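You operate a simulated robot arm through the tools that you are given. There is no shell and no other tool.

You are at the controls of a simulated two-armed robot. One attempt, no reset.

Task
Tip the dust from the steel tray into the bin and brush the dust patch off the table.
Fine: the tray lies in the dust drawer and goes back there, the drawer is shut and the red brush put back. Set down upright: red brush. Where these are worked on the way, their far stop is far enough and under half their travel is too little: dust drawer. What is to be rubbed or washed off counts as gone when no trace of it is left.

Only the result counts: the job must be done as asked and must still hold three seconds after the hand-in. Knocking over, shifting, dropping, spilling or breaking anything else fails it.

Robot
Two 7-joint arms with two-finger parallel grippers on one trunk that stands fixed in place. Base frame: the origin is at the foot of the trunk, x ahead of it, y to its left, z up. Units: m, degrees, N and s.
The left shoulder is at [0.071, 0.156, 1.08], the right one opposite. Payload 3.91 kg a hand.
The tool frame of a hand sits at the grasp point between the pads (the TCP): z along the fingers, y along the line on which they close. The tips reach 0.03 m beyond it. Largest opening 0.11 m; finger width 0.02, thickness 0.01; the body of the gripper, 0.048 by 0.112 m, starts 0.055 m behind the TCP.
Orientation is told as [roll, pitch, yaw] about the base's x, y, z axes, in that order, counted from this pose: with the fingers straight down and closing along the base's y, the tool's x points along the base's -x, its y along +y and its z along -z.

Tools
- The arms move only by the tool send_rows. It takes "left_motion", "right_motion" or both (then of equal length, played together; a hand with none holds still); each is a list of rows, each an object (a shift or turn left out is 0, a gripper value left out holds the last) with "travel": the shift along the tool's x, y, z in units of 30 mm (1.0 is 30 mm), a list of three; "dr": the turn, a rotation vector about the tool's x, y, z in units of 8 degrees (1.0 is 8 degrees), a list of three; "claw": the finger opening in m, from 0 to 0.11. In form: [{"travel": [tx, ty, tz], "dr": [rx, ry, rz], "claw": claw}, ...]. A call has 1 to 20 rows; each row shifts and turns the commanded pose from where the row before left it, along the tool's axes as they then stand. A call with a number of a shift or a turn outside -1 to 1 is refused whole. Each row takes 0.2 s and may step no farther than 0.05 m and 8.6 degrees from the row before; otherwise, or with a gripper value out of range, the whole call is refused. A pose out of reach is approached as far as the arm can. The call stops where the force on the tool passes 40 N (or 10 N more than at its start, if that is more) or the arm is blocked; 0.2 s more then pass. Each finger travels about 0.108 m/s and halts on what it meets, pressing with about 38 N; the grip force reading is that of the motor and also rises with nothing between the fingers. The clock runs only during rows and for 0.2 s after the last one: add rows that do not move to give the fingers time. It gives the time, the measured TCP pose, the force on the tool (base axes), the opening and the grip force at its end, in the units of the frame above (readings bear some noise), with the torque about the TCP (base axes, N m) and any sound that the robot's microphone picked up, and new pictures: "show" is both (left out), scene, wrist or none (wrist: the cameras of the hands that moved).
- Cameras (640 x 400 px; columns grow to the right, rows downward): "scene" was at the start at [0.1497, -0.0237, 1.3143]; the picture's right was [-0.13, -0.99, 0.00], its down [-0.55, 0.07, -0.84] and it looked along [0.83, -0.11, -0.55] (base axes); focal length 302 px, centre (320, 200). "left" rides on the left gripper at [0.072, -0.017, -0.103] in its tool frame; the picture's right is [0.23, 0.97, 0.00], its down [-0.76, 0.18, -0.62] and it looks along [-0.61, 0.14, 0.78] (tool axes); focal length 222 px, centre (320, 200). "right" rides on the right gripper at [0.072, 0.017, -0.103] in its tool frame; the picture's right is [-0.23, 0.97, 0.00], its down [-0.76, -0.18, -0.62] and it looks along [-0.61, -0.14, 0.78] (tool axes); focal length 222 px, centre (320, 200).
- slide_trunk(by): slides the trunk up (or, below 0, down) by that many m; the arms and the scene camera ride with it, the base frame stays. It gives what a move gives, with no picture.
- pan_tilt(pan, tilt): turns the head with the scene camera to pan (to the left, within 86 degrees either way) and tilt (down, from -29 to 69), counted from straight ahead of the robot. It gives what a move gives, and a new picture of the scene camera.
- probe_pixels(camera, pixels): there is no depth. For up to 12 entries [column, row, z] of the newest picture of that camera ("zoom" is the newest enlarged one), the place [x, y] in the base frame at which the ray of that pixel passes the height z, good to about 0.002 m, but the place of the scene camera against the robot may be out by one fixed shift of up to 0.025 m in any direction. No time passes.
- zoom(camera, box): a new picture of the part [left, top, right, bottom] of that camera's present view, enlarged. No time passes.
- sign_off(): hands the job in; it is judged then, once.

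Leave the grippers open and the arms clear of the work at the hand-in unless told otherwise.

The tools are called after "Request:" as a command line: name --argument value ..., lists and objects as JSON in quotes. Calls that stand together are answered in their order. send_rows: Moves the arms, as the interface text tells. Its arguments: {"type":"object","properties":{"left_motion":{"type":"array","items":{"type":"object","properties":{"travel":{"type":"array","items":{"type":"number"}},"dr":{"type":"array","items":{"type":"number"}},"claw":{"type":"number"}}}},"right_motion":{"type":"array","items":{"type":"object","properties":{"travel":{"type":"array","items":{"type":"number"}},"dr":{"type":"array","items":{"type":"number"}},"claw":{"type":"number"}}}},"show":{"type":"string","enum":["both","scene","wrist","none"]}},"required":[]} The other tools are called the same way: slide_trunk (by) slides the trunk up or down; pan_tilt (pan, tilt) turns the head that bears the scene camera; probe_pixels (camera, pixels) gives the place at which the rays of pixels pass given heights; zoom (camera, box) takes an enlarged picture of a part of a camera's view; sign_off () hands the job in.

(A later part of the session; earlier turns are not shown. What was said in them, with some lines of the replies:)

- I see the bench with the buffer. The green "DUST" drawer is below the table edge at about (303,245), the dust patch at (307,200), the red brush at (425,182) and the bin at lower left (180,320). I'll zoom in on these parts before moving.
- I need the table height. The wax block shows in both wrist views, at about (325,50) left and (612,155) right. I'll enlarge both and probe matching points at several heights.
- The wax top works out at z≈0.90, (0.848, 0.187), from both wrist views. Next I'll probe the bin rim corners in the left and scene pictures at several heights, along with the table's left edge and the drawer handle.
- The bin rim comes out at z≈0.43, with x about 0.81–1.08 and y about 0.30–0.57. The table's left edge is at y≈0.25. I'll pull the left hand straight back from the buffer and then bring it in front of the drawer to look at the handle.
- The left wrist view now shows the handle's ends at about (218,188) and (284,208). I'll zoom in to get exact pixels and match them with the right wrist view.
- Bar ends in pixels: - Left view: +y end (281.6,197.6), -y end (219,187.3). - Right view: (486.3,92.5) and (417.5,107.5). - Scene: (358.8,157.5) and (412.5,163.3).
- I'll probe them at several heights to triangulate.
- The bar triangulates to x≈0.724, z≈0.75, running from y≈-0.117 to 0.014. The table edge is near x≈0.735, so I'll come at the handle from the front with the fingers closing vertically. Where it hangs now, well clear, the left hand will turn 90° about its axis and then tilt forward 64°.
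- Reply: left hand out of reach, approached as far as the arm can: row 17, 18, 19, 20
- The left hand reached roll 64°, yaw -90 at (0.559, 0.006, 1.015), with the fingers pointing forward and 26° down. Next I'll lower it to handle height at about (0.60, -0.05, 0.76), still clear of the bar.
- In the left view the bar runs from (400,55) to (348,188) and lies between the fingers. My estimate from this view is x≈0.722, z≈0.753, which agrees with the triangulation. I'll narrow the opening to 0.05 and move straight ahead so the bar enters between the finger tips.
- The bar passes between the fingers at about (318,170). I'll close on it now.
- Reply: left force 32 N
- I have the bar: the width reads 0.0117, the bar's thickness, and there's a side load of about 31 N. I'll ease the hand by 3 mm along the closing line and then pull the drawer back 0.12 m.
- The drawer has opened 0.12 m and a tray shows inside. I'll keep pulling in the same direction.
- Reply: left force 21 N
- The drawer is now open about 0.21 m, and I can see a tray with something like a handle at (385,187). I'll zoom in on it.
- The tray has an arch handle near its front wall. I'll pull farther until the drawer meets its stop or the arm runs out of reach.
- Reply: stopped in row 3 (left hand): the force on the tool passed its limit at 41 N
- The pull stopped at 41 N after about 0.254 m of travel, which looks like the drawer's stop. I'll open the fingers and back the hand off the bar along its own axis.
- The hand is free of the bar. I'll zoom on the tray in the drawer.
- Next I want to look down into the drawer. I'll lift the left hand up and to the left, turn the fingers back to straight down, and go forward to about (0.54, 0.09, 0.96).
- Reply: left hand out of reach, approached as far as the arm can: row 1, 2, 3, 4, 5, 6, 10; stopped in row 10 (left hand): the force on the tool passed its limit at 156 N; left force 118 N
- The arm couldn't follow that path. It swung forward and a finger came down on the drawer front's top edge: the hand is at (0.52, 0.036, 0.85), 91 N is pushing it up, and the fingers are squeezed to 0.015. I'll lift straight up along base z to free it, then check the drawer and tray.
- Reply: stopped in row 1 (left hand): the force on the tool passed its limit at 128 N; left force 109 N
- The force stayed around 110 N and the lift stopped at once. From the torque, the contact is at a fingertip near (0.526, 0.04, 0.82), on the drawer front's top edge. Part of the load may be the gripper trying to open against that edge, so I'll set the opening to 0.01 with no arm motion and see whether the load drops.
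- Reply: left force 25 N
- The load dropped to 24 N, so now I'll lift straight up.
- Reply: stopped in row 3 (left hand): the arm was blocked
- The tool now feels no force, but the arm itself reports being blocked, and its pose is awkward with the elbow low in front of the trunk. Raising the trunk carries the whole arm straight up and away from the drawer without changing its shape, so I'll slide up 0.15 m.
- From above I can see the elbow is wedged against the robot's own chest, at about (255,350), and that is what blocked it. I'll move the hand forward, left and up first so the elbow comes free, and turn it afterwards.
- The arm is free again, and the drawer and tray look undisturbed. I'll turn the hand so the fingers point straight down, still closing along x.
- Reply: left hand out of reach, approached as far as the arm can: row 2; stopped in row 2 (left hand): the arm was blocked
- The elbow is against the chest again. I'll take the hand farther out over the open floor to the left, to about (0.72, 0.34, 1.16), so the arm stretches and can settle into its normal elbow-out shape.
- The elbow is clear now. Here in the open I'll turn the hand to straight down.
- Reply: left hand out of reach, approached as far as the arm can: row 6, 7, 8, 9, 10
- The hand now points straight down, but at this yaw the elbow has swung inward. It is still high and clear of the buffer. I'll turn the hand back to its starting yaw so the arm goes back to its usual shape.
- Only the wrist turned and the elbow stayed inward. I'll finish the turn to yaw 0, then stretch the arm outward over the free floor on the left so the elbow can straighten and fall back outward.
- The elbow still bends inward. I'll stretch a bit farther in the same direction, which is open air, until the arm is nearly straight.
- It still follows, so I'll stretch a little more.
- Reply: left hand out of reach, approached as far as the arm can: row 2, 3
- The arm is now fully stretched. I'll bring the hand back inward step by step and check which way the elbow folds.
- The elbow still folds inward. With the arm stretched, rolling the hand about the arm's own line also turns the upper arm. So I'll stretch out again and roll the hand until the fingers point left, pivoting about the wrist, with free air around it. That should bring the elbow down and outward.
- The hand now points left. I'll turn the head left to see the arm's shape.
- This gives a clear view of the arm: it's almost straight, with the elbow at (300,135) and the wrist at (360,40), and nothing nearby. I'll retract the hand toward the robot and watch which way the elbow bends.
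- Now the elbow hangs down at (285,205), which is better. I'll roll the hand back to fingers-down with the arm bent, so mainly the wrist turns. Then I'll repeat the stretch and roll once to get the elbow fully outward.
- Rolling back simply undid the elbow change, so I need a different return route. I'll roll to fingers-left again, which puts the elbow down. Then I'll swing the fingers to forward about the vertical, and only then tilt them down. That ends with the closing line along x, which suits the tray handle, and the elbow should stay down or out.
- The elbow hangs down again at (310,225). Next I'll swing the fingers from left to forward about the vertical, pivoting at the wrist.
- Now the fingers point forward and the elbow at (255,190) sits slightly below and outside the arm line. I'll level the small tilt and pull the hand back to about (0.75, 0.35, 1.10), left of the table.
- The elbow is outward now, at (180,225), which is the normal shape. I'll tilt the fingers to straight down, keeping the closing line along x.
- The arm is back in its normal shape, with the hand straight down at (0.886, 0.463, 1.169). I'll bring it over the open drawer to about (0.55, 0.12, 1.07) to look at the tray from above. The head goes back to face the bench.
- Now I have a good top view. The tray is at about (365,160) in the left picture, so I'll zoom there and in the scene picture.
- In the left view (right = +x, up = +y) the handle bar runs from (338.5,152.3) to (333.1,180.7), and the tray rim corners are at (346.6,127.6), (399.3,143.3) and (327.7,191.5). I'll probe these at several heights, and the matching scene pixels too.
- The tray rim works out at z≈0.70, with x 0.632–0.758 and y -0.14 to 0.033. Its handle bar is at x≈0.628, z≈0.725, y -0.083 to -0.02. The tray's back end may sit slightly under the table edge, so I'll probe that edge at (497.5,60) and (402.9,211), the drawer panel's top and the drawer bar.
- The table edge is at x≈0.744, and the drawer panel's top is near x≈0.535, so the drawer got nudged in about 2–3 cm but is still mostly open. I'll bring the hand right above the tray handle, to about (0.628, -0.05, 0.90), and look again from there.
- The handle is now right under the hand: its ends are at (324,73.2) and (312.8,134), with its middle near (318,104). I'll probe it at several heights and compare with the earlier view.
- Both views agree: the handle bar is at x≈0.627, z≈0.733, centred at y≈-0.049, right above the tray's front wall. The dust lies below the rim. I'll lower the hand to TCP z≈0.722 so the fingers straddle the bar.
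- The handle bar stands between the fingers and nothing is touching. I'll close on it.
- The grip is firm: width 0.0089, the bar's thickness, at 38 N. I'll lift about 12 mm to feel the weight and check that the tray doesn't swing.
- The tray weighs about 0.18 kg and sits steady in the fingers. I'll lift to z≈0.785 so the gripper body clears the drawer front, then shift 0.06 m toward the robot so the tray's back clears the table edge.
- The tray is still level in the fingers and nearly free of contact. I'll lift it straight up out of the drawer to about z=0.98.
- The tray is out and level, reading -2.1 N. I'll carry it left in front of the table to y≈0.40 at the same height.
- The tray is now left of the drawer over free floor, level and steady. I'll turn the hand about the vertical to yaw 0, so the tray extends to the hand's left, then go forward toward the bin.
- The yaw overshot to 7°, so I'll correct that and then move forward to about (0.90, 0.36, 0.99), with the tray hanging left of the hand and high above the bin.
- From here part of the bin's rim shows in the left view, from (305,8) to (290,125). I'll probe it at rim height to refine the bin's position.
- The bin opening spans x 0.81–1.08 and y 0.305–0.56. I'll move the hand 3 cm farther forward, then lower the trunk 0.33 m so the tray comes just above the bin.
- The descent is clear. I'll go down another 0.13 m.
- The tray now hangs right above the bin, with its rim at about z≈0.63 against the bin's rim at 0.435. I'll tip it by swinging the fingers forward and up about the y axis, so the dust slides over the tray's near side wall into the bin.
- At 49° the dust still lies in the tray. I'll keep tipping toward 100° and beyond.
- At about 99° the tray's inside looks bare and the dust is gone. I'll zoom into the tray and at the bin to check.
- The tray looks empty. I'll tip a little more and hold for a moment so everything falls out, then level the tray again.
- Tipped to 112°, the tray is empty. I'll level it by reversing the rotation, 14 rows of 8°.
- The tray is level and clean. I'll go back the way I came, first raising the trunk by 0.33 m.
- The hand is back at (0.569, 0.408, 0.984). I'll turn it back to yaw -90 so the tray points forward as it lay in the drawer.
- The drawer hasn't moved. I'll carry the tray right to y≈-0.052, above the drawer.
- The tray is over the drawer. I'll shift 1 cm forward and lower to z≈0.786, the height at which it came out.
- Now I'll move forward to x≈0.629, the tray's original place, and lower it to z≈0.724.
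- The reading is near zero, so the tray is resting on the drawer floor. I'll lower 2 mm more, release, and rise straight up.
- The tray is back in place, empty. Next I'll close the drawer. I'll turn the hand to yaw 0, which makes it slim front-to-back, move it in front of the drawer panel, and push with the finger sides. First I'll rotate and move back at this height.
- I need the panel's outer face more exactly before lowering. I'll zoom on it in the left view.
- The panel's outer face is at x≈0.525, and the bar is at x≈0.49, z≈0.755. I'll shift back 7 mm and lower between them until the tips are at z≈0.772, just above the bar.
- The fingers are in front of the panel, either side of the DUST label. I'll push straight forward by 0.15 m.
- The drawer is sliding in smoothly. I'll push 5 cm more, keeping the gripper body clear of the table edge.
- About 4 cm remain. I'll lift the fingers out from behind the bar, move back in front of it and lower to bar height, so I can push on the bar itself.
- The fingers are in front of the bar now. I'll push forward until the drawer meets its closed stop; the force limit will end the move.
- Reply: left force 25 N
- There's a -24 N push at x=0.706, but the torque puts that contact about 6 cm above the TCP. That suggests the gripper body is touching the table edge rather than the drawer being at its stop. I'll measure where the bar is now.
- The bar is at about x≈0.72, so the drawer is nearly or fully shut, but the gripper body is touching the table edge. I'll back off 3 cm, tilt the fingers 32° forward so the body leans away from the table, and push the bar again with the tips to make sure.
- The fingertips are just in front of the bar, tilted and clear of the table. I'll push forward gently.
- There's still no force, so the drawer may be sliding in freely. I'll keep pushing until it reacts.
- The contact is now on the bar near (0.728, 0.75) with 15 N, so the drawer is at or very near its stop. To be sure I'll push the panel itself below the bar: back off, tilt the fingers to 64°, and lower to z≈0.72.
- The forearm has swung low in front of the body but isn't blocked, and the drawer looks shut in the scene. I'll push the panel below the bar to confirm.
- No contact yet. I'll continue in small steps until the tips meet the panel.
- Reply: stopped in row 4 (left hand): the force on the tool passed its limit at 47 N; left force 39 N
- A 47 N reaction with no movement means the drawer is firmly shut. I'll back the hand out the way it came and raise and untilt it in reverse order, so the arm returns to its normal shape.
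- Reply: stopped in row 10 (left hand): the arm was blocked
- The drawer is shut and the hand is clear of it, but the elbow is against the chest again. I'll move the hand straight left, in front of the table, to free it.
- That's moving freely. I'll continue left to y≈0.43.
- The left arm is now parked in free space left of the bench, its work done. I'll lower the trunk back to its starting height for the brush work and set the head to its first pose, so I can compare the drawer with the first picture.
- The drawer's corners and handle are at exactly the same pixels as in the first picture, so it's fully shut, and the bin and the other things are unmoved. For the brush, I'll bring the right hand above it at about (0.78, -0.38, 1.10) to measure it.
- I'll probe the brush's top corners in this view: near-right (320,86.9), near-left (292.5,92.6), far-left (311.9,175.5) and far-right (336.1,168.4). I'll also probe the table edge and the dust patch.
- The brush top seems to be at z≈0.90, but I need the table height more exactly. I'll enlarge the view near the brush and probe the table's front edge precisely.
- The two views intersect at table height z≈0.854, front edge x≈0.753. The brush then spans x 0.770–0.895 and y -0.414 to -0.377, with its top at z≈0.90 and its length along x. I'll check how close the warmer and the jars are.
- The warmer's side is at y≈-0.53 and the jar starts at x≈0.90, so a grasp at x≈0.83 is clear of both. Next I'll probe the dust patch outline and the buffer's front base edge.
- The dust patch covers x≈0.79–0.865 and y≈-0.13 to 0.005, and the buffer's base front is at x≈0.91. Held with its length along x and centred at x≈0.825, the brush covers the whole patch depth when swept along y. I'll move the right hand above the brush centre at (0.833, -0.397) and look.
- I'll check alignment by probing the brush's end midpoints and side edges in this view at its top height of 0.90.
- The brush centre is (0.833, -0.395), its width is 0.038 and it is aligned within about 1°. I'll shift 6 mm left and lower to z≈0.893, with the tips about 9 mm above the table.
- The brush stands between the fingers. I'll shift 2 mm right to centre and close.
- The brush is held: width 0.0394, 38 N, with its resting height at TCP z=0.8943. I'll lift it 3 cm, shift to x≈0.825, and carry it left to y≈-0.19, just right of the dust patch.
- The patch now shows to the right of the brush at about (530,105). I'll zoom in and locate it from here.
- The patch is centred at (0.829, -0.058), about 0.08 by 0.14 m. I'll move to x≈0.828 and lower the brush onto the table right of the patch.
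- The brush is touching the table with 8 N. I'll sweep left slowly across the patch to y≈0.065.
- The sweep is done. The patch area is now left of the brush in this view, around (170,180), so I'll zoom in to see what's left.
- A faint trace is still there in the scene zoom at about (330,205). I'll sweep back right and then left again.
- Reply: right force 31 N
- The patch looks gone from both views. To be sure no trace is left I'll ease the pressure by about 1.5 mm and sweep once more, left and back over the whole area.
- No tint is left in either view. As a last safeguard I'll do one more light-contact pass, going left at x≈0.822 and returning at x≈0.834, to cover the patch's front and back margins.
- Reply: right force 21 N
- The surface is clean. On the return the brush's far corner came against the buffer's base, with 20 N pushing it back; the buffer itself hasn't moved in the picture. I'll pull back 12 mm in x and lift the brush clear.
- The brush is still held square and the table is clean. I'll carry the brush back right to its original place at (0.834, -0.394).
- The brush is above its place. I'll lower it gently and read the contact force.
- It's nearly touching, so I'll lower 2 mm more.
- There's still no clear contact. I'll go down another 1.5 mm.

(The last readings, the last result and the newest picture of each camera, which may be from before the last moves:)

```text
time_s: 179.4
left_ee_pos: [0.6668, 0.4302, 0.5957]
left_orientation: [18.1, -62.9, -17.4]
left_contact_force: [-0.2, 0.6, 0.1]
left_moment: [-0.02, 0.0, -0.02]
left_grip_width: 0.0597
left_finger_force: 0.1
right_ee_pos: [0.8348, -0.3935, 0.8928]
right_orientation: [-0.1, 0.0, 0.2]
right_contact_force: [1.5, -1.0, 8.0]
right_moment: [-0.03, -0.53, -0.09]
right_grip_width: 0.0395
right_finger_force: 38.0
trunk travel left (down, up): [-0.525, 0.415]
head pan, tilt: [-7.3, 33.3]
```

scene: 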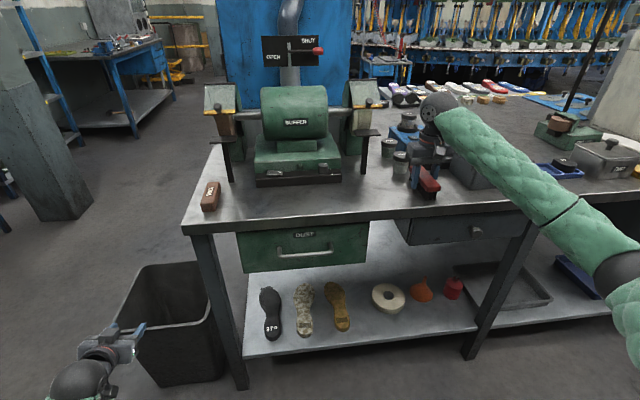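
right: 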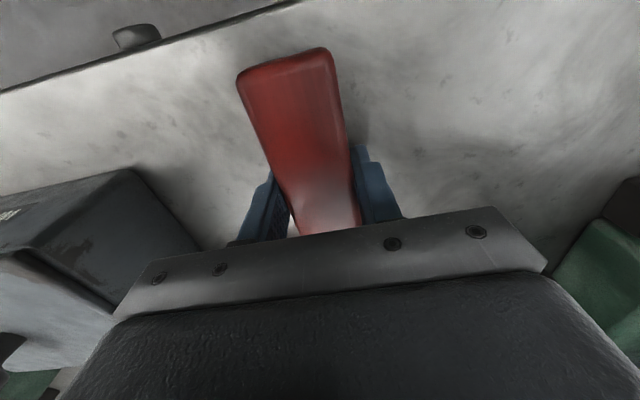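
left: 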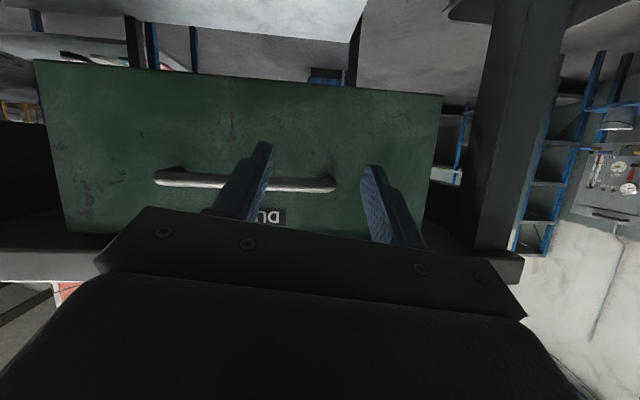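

The brush is on the table, with 8 N at the far end. I'll open the fingers and rise straight up.

Request:
send_rows --right_motion '[{"claw": 0.05}, {"claw": 0.07}, {"claw": 0.08}, {"claw": 0.08}, {"travel": [0, 0, -0.4]}, {"travel": [0, 0, -0.8]}, {"travel": [0, 0, -0.9]}, {"travel": [0, 0, -0.9]}, {"travel": [0, 0, -0.9]}, {"travel": [0, 0, -0.9]}, {"travel": [0, 0, -0.9]}, {"travel": [0, 0, 0]}]' --show "both"

Request:
zoom --camera "scene" --box '[380, 120, 480, 220]'

Request:
zoom --camera "right" --box '[220, 0, 420, 200]'

```text
time_s: 182.1
left_ee_pos: [0.6672, 0.4301, 0.5949]
left_orientation: [18.4, -62.8, -17.4]
left_contact_force: [0.2, 0.0, -0.6]
left_moment: [0.0, -0.01, 0.02]
left_grip_width: 0.0599
left_finger_force: 0.2
right_ee_pos: [0.8362, -0.395, 1.0644]
right_orientation: [0.0, 0.2, 0.3]
right_contact_force: [-0.2, -0.1, -0.3]
right_moment: [-0.02, 0.02, 0.01]
right_grip_width: 0.0799
right_finger_force: 0.0
trunk travel left (down, up): [-0.525, 0.415]
head pan, tilt: [-7.3, 33.3]
```

scene: 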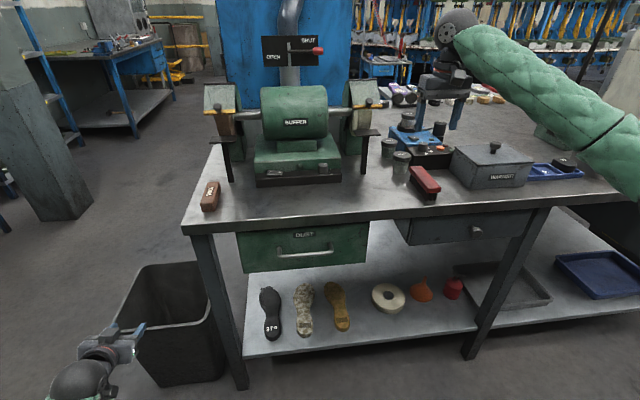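
right: 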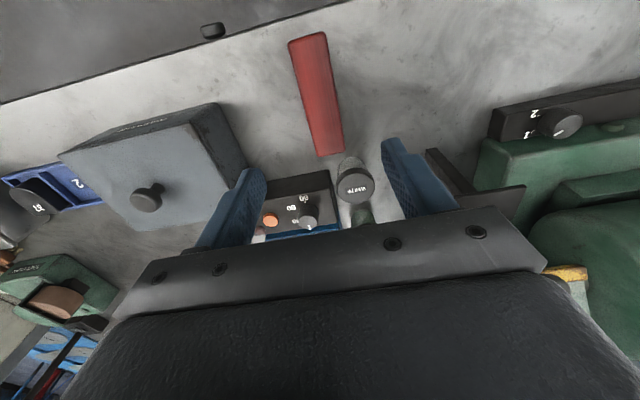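

```text
4.00 times, centred on (430, 170) of scene
```

zoom: 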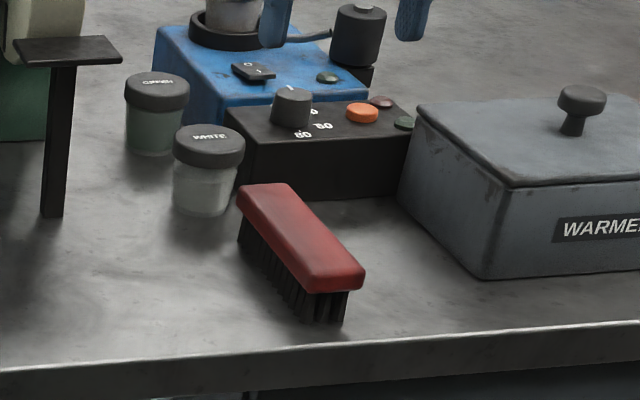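

```text
2.00 times, centred on (320, 100) of right
```

zoom: 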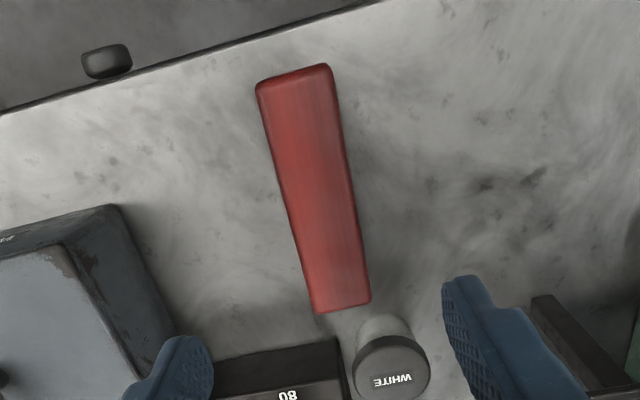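

The brush stands upright at exactly its first place in the picture. I'll take the right hand back to where it started, open both grippers fully, and check the whole scene once more.

Request:
send_rows --right_motion '[{"travel": [0, 0, -0.8], "claw": 0.11}, {"travel": [0.5, 0.2, -0.8]}, {"travel": [0.9, 0.35, -0.3]}, {"travel": [0.9, 0.35, -0.2]}, {"travel": [0.9, 0.35, -0.2]}, {"travel": [0.9, 0.35, -0.2]}, {"travel": [0.9, 0.35, -0.1]}, {"travel": [0.9, 0.35, 0]}, {"travel": [0.9, 0.35, 0]}, {"travel": [0.7, 0.3, 0]}, {"travel": [0, 0, 0]}]' --left_motion '[{"claw": 0.11}, {"claw": 0.11}, {"claw": 0.11}, {"claw": 0.11}, {"claw": 0.11}, {"claw": 0.11}, {"claw": 0.11}, {"claw": 0.11}, {"claw": 0.11}, {"claw": 0.11}, {"claw": 0.11}]' --show "both"

Request:
zoom --camera "scene" --box '[180, 150, 480, 340]'

Request:
zoom --camera "scene" --box '[240, 160, 380, 230]'

Request:
zoom --camera "right" --box '[380, 40, 640, 240]'

```text
time_s: 184.4
left_ee_pos: [0.6681, 0.4304, 0.5957]
left_orientation: [18.2, -62.8, -17.4]
left_contact_force: [-0.4, -0.5, 1.1]
left_moment: [-0.02, -0.01, 0.03]
left_grip_width: 0.1099
left_finger_force: 0.1
right_ee_pos: [0.6078, -0.3056, 1.1413]
right_orientation: [0.0, 0.0, 0.2]
right_contact_force: [-0.9, -0.5, 0.2]
right_moment: [-0.02, -0.04, 0.01]
right_grip_width: 0.1101
right_finger_force: 0.0
trunk travel left (down, up): [-0.525, 0.415]
head pan, tilt: [-7.3, 33.3]
```

scene: 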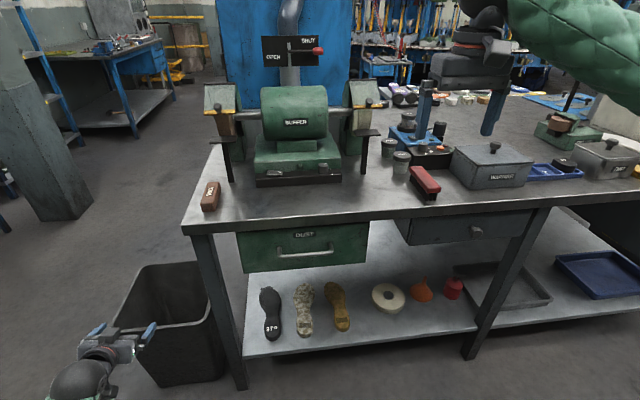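
right: 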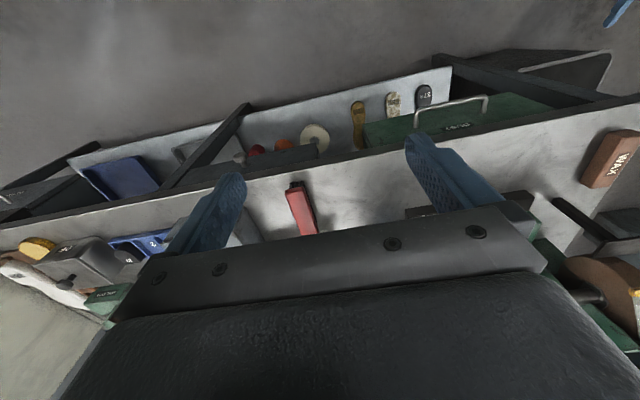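
left: 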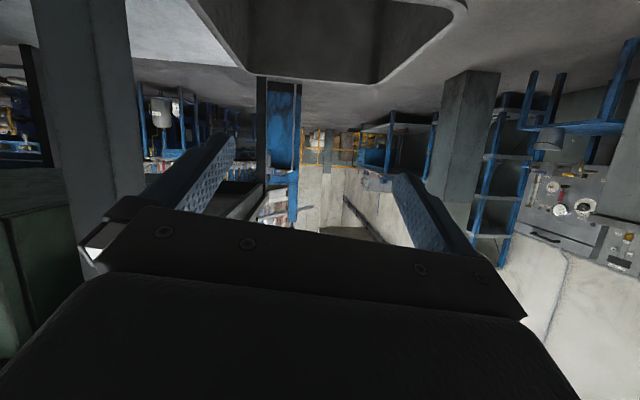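

```text
2.11 times, centred on (330, 245) of scene
```

zoom: 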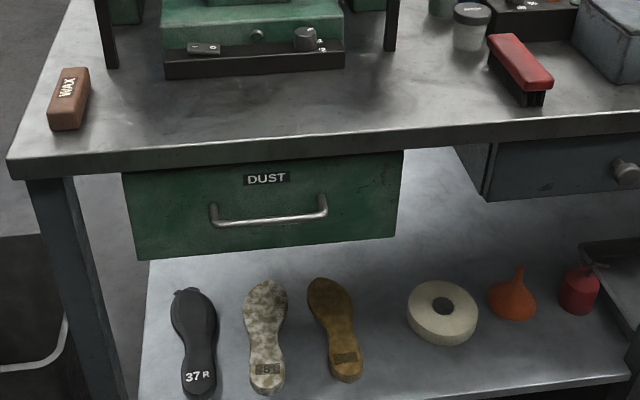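

```text
4.57 times, centred on (310, 195) of scene
```

zoom: 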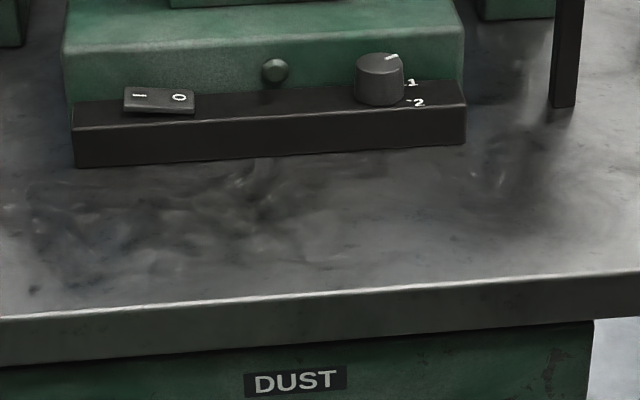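

```text
2.00 times, centred on (510, 140) of right
```

zoom: 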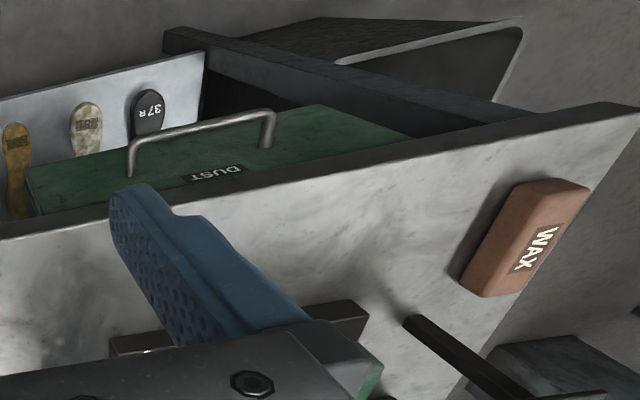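

Everything is in its first place: drawer shut, brush upright, patch gone, wax, jars and buffer unchanged. I'll take one last look at the bin and the floor around it for any stray dust.

Request:
pan_tilt --pan 25 --tilt 45

Request:
zoom --camera "scene" --box '[180, 120, 420, 330]'

```text
time_s: 185.4
left_ee_pos: [0.667, 0.4302, 0.5964]
left_orientation: [18.2, -62.9, -17.5]
left_contact_force: [-1.1, -0.1, 0.0]
left_moment: [-0.01, 0.01, 0.02]
left_grip_width: 0.1103
left_finger_force: 0.0
right_ee_pos: [0.6078, -0.3061, 1.1403]
right_orientation: [-0.1, 0.1, 0.4]
right_contact_force: [0.2, -0.9, 0.5]
right_moment: [0.0, 0.0, 0.0]
right_grip_width: 0.1101
right_finger_force: 0.0
trunk travel left (down, up): [-0.525, 0.415]
head pan, tilt: [25.0, 45.0]
```

scene: 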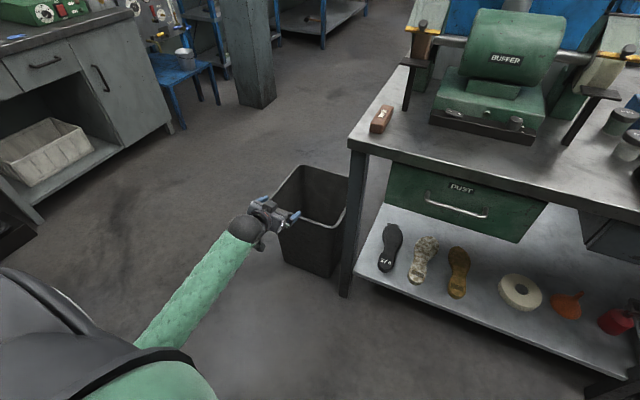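

```text
1.90 times, centred on (300, 225) of scene
```

zoom: 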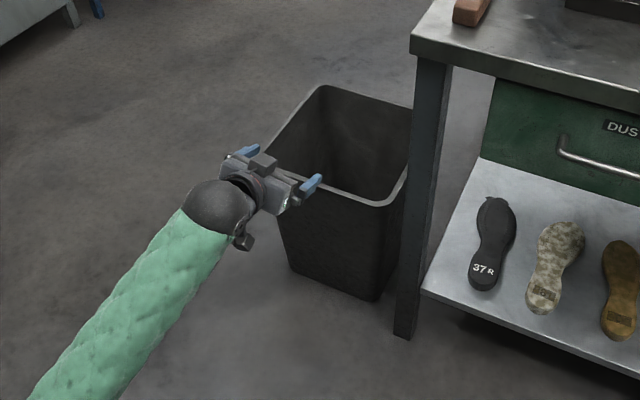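

The floor and bin surroundings are clean. The left hand hangs a bit close to the bin, so I'll move it farther left, away from it.

Request:
send_rows --left_motion '[{"travel": [0.0, 0.9, -0.3]}, {"travel": [0.0, 0.9, -0.3]}, {"travel": [0.0, 0.9, -0.3]}, {"travel": [0.0, 0.9, -0.3]}, {"travel": [0.0, 0.9, -0.3]}, {"travel": [0.0, 0.9, -0.3]}, {"travel": [0, 0, 0]}, {"travel": [0, 0, 0]}]' --show "scene"

```text
time_s: 187.2
left_ee_pos: [0.6207, 0.5893, 0.6404]
left_orientation: [18.2, -62.9, -17.4]
left_contact_force: [0.4, 0.5, -0.5]
left_moment: [0.0, 0.01, -0.04]
left_grip_width: 0.1102
left_finger_force: 0.1
right_ee_pos: [0.6086, -0.3066, 1.1411]
right_orientation: [0.1, 0.0, 0.3]
right_contact_force: [-0.1, 0.1, 0.5]
right_moment: [-0.01, 0.01, 0.01]
right_grip_width: 0.11
right_finger_force: 0.1
trunk travel left (down, up): [-0.525, 0.415]
head pan, tilt: [25.0, 45.0]
```

scene: 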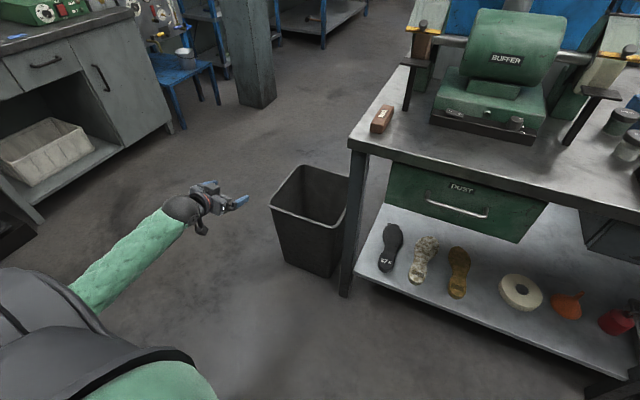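

Both hands are open and clear. The tray is empty and back in the shut drawer, the dust patch is gone, and the brush stands upright in its place. I'll hand the job in.

Request:
sign_off

```text
The job is handed in.
```

The job is handed in. The dust from the steel tray went into the bin and the dust patch is brushed off the table. I haven't been shown the verdict.

- **Tray and drawer:** I tipped the tray over the bin and it came back bare. It is back in the dust drawer, which I pushed shut against its stop. In the final picture the drawer sits exactly where it did at the start.
- **Dust patch:** After several passes with the red brush, no trace shows in the scene view or in the right wrist view taken during the passes.
- **Brush:** It stands upright in its original spot.
- **Bin area:** I saw no dust on the floor around the bin. I did not look straight down inside it afterwards.

Three unplanned contacts happened along the way:

- **Drawer front:** While I was backing the left hand away, a finger pressed on the drawer's top edge with a peak of 156 N. This pushed the open drawer in about 2–3 cm; I saw no damage.
- **Buffer base:** The brush's far corner touched the base with about 20 N. The buffer did not move in the pictures.
- **Table edge:** The gripper pressed against it with about 24 N while closing the drawer. The table looks unchanged.

Both grippers are open and the arms are clear of the work.
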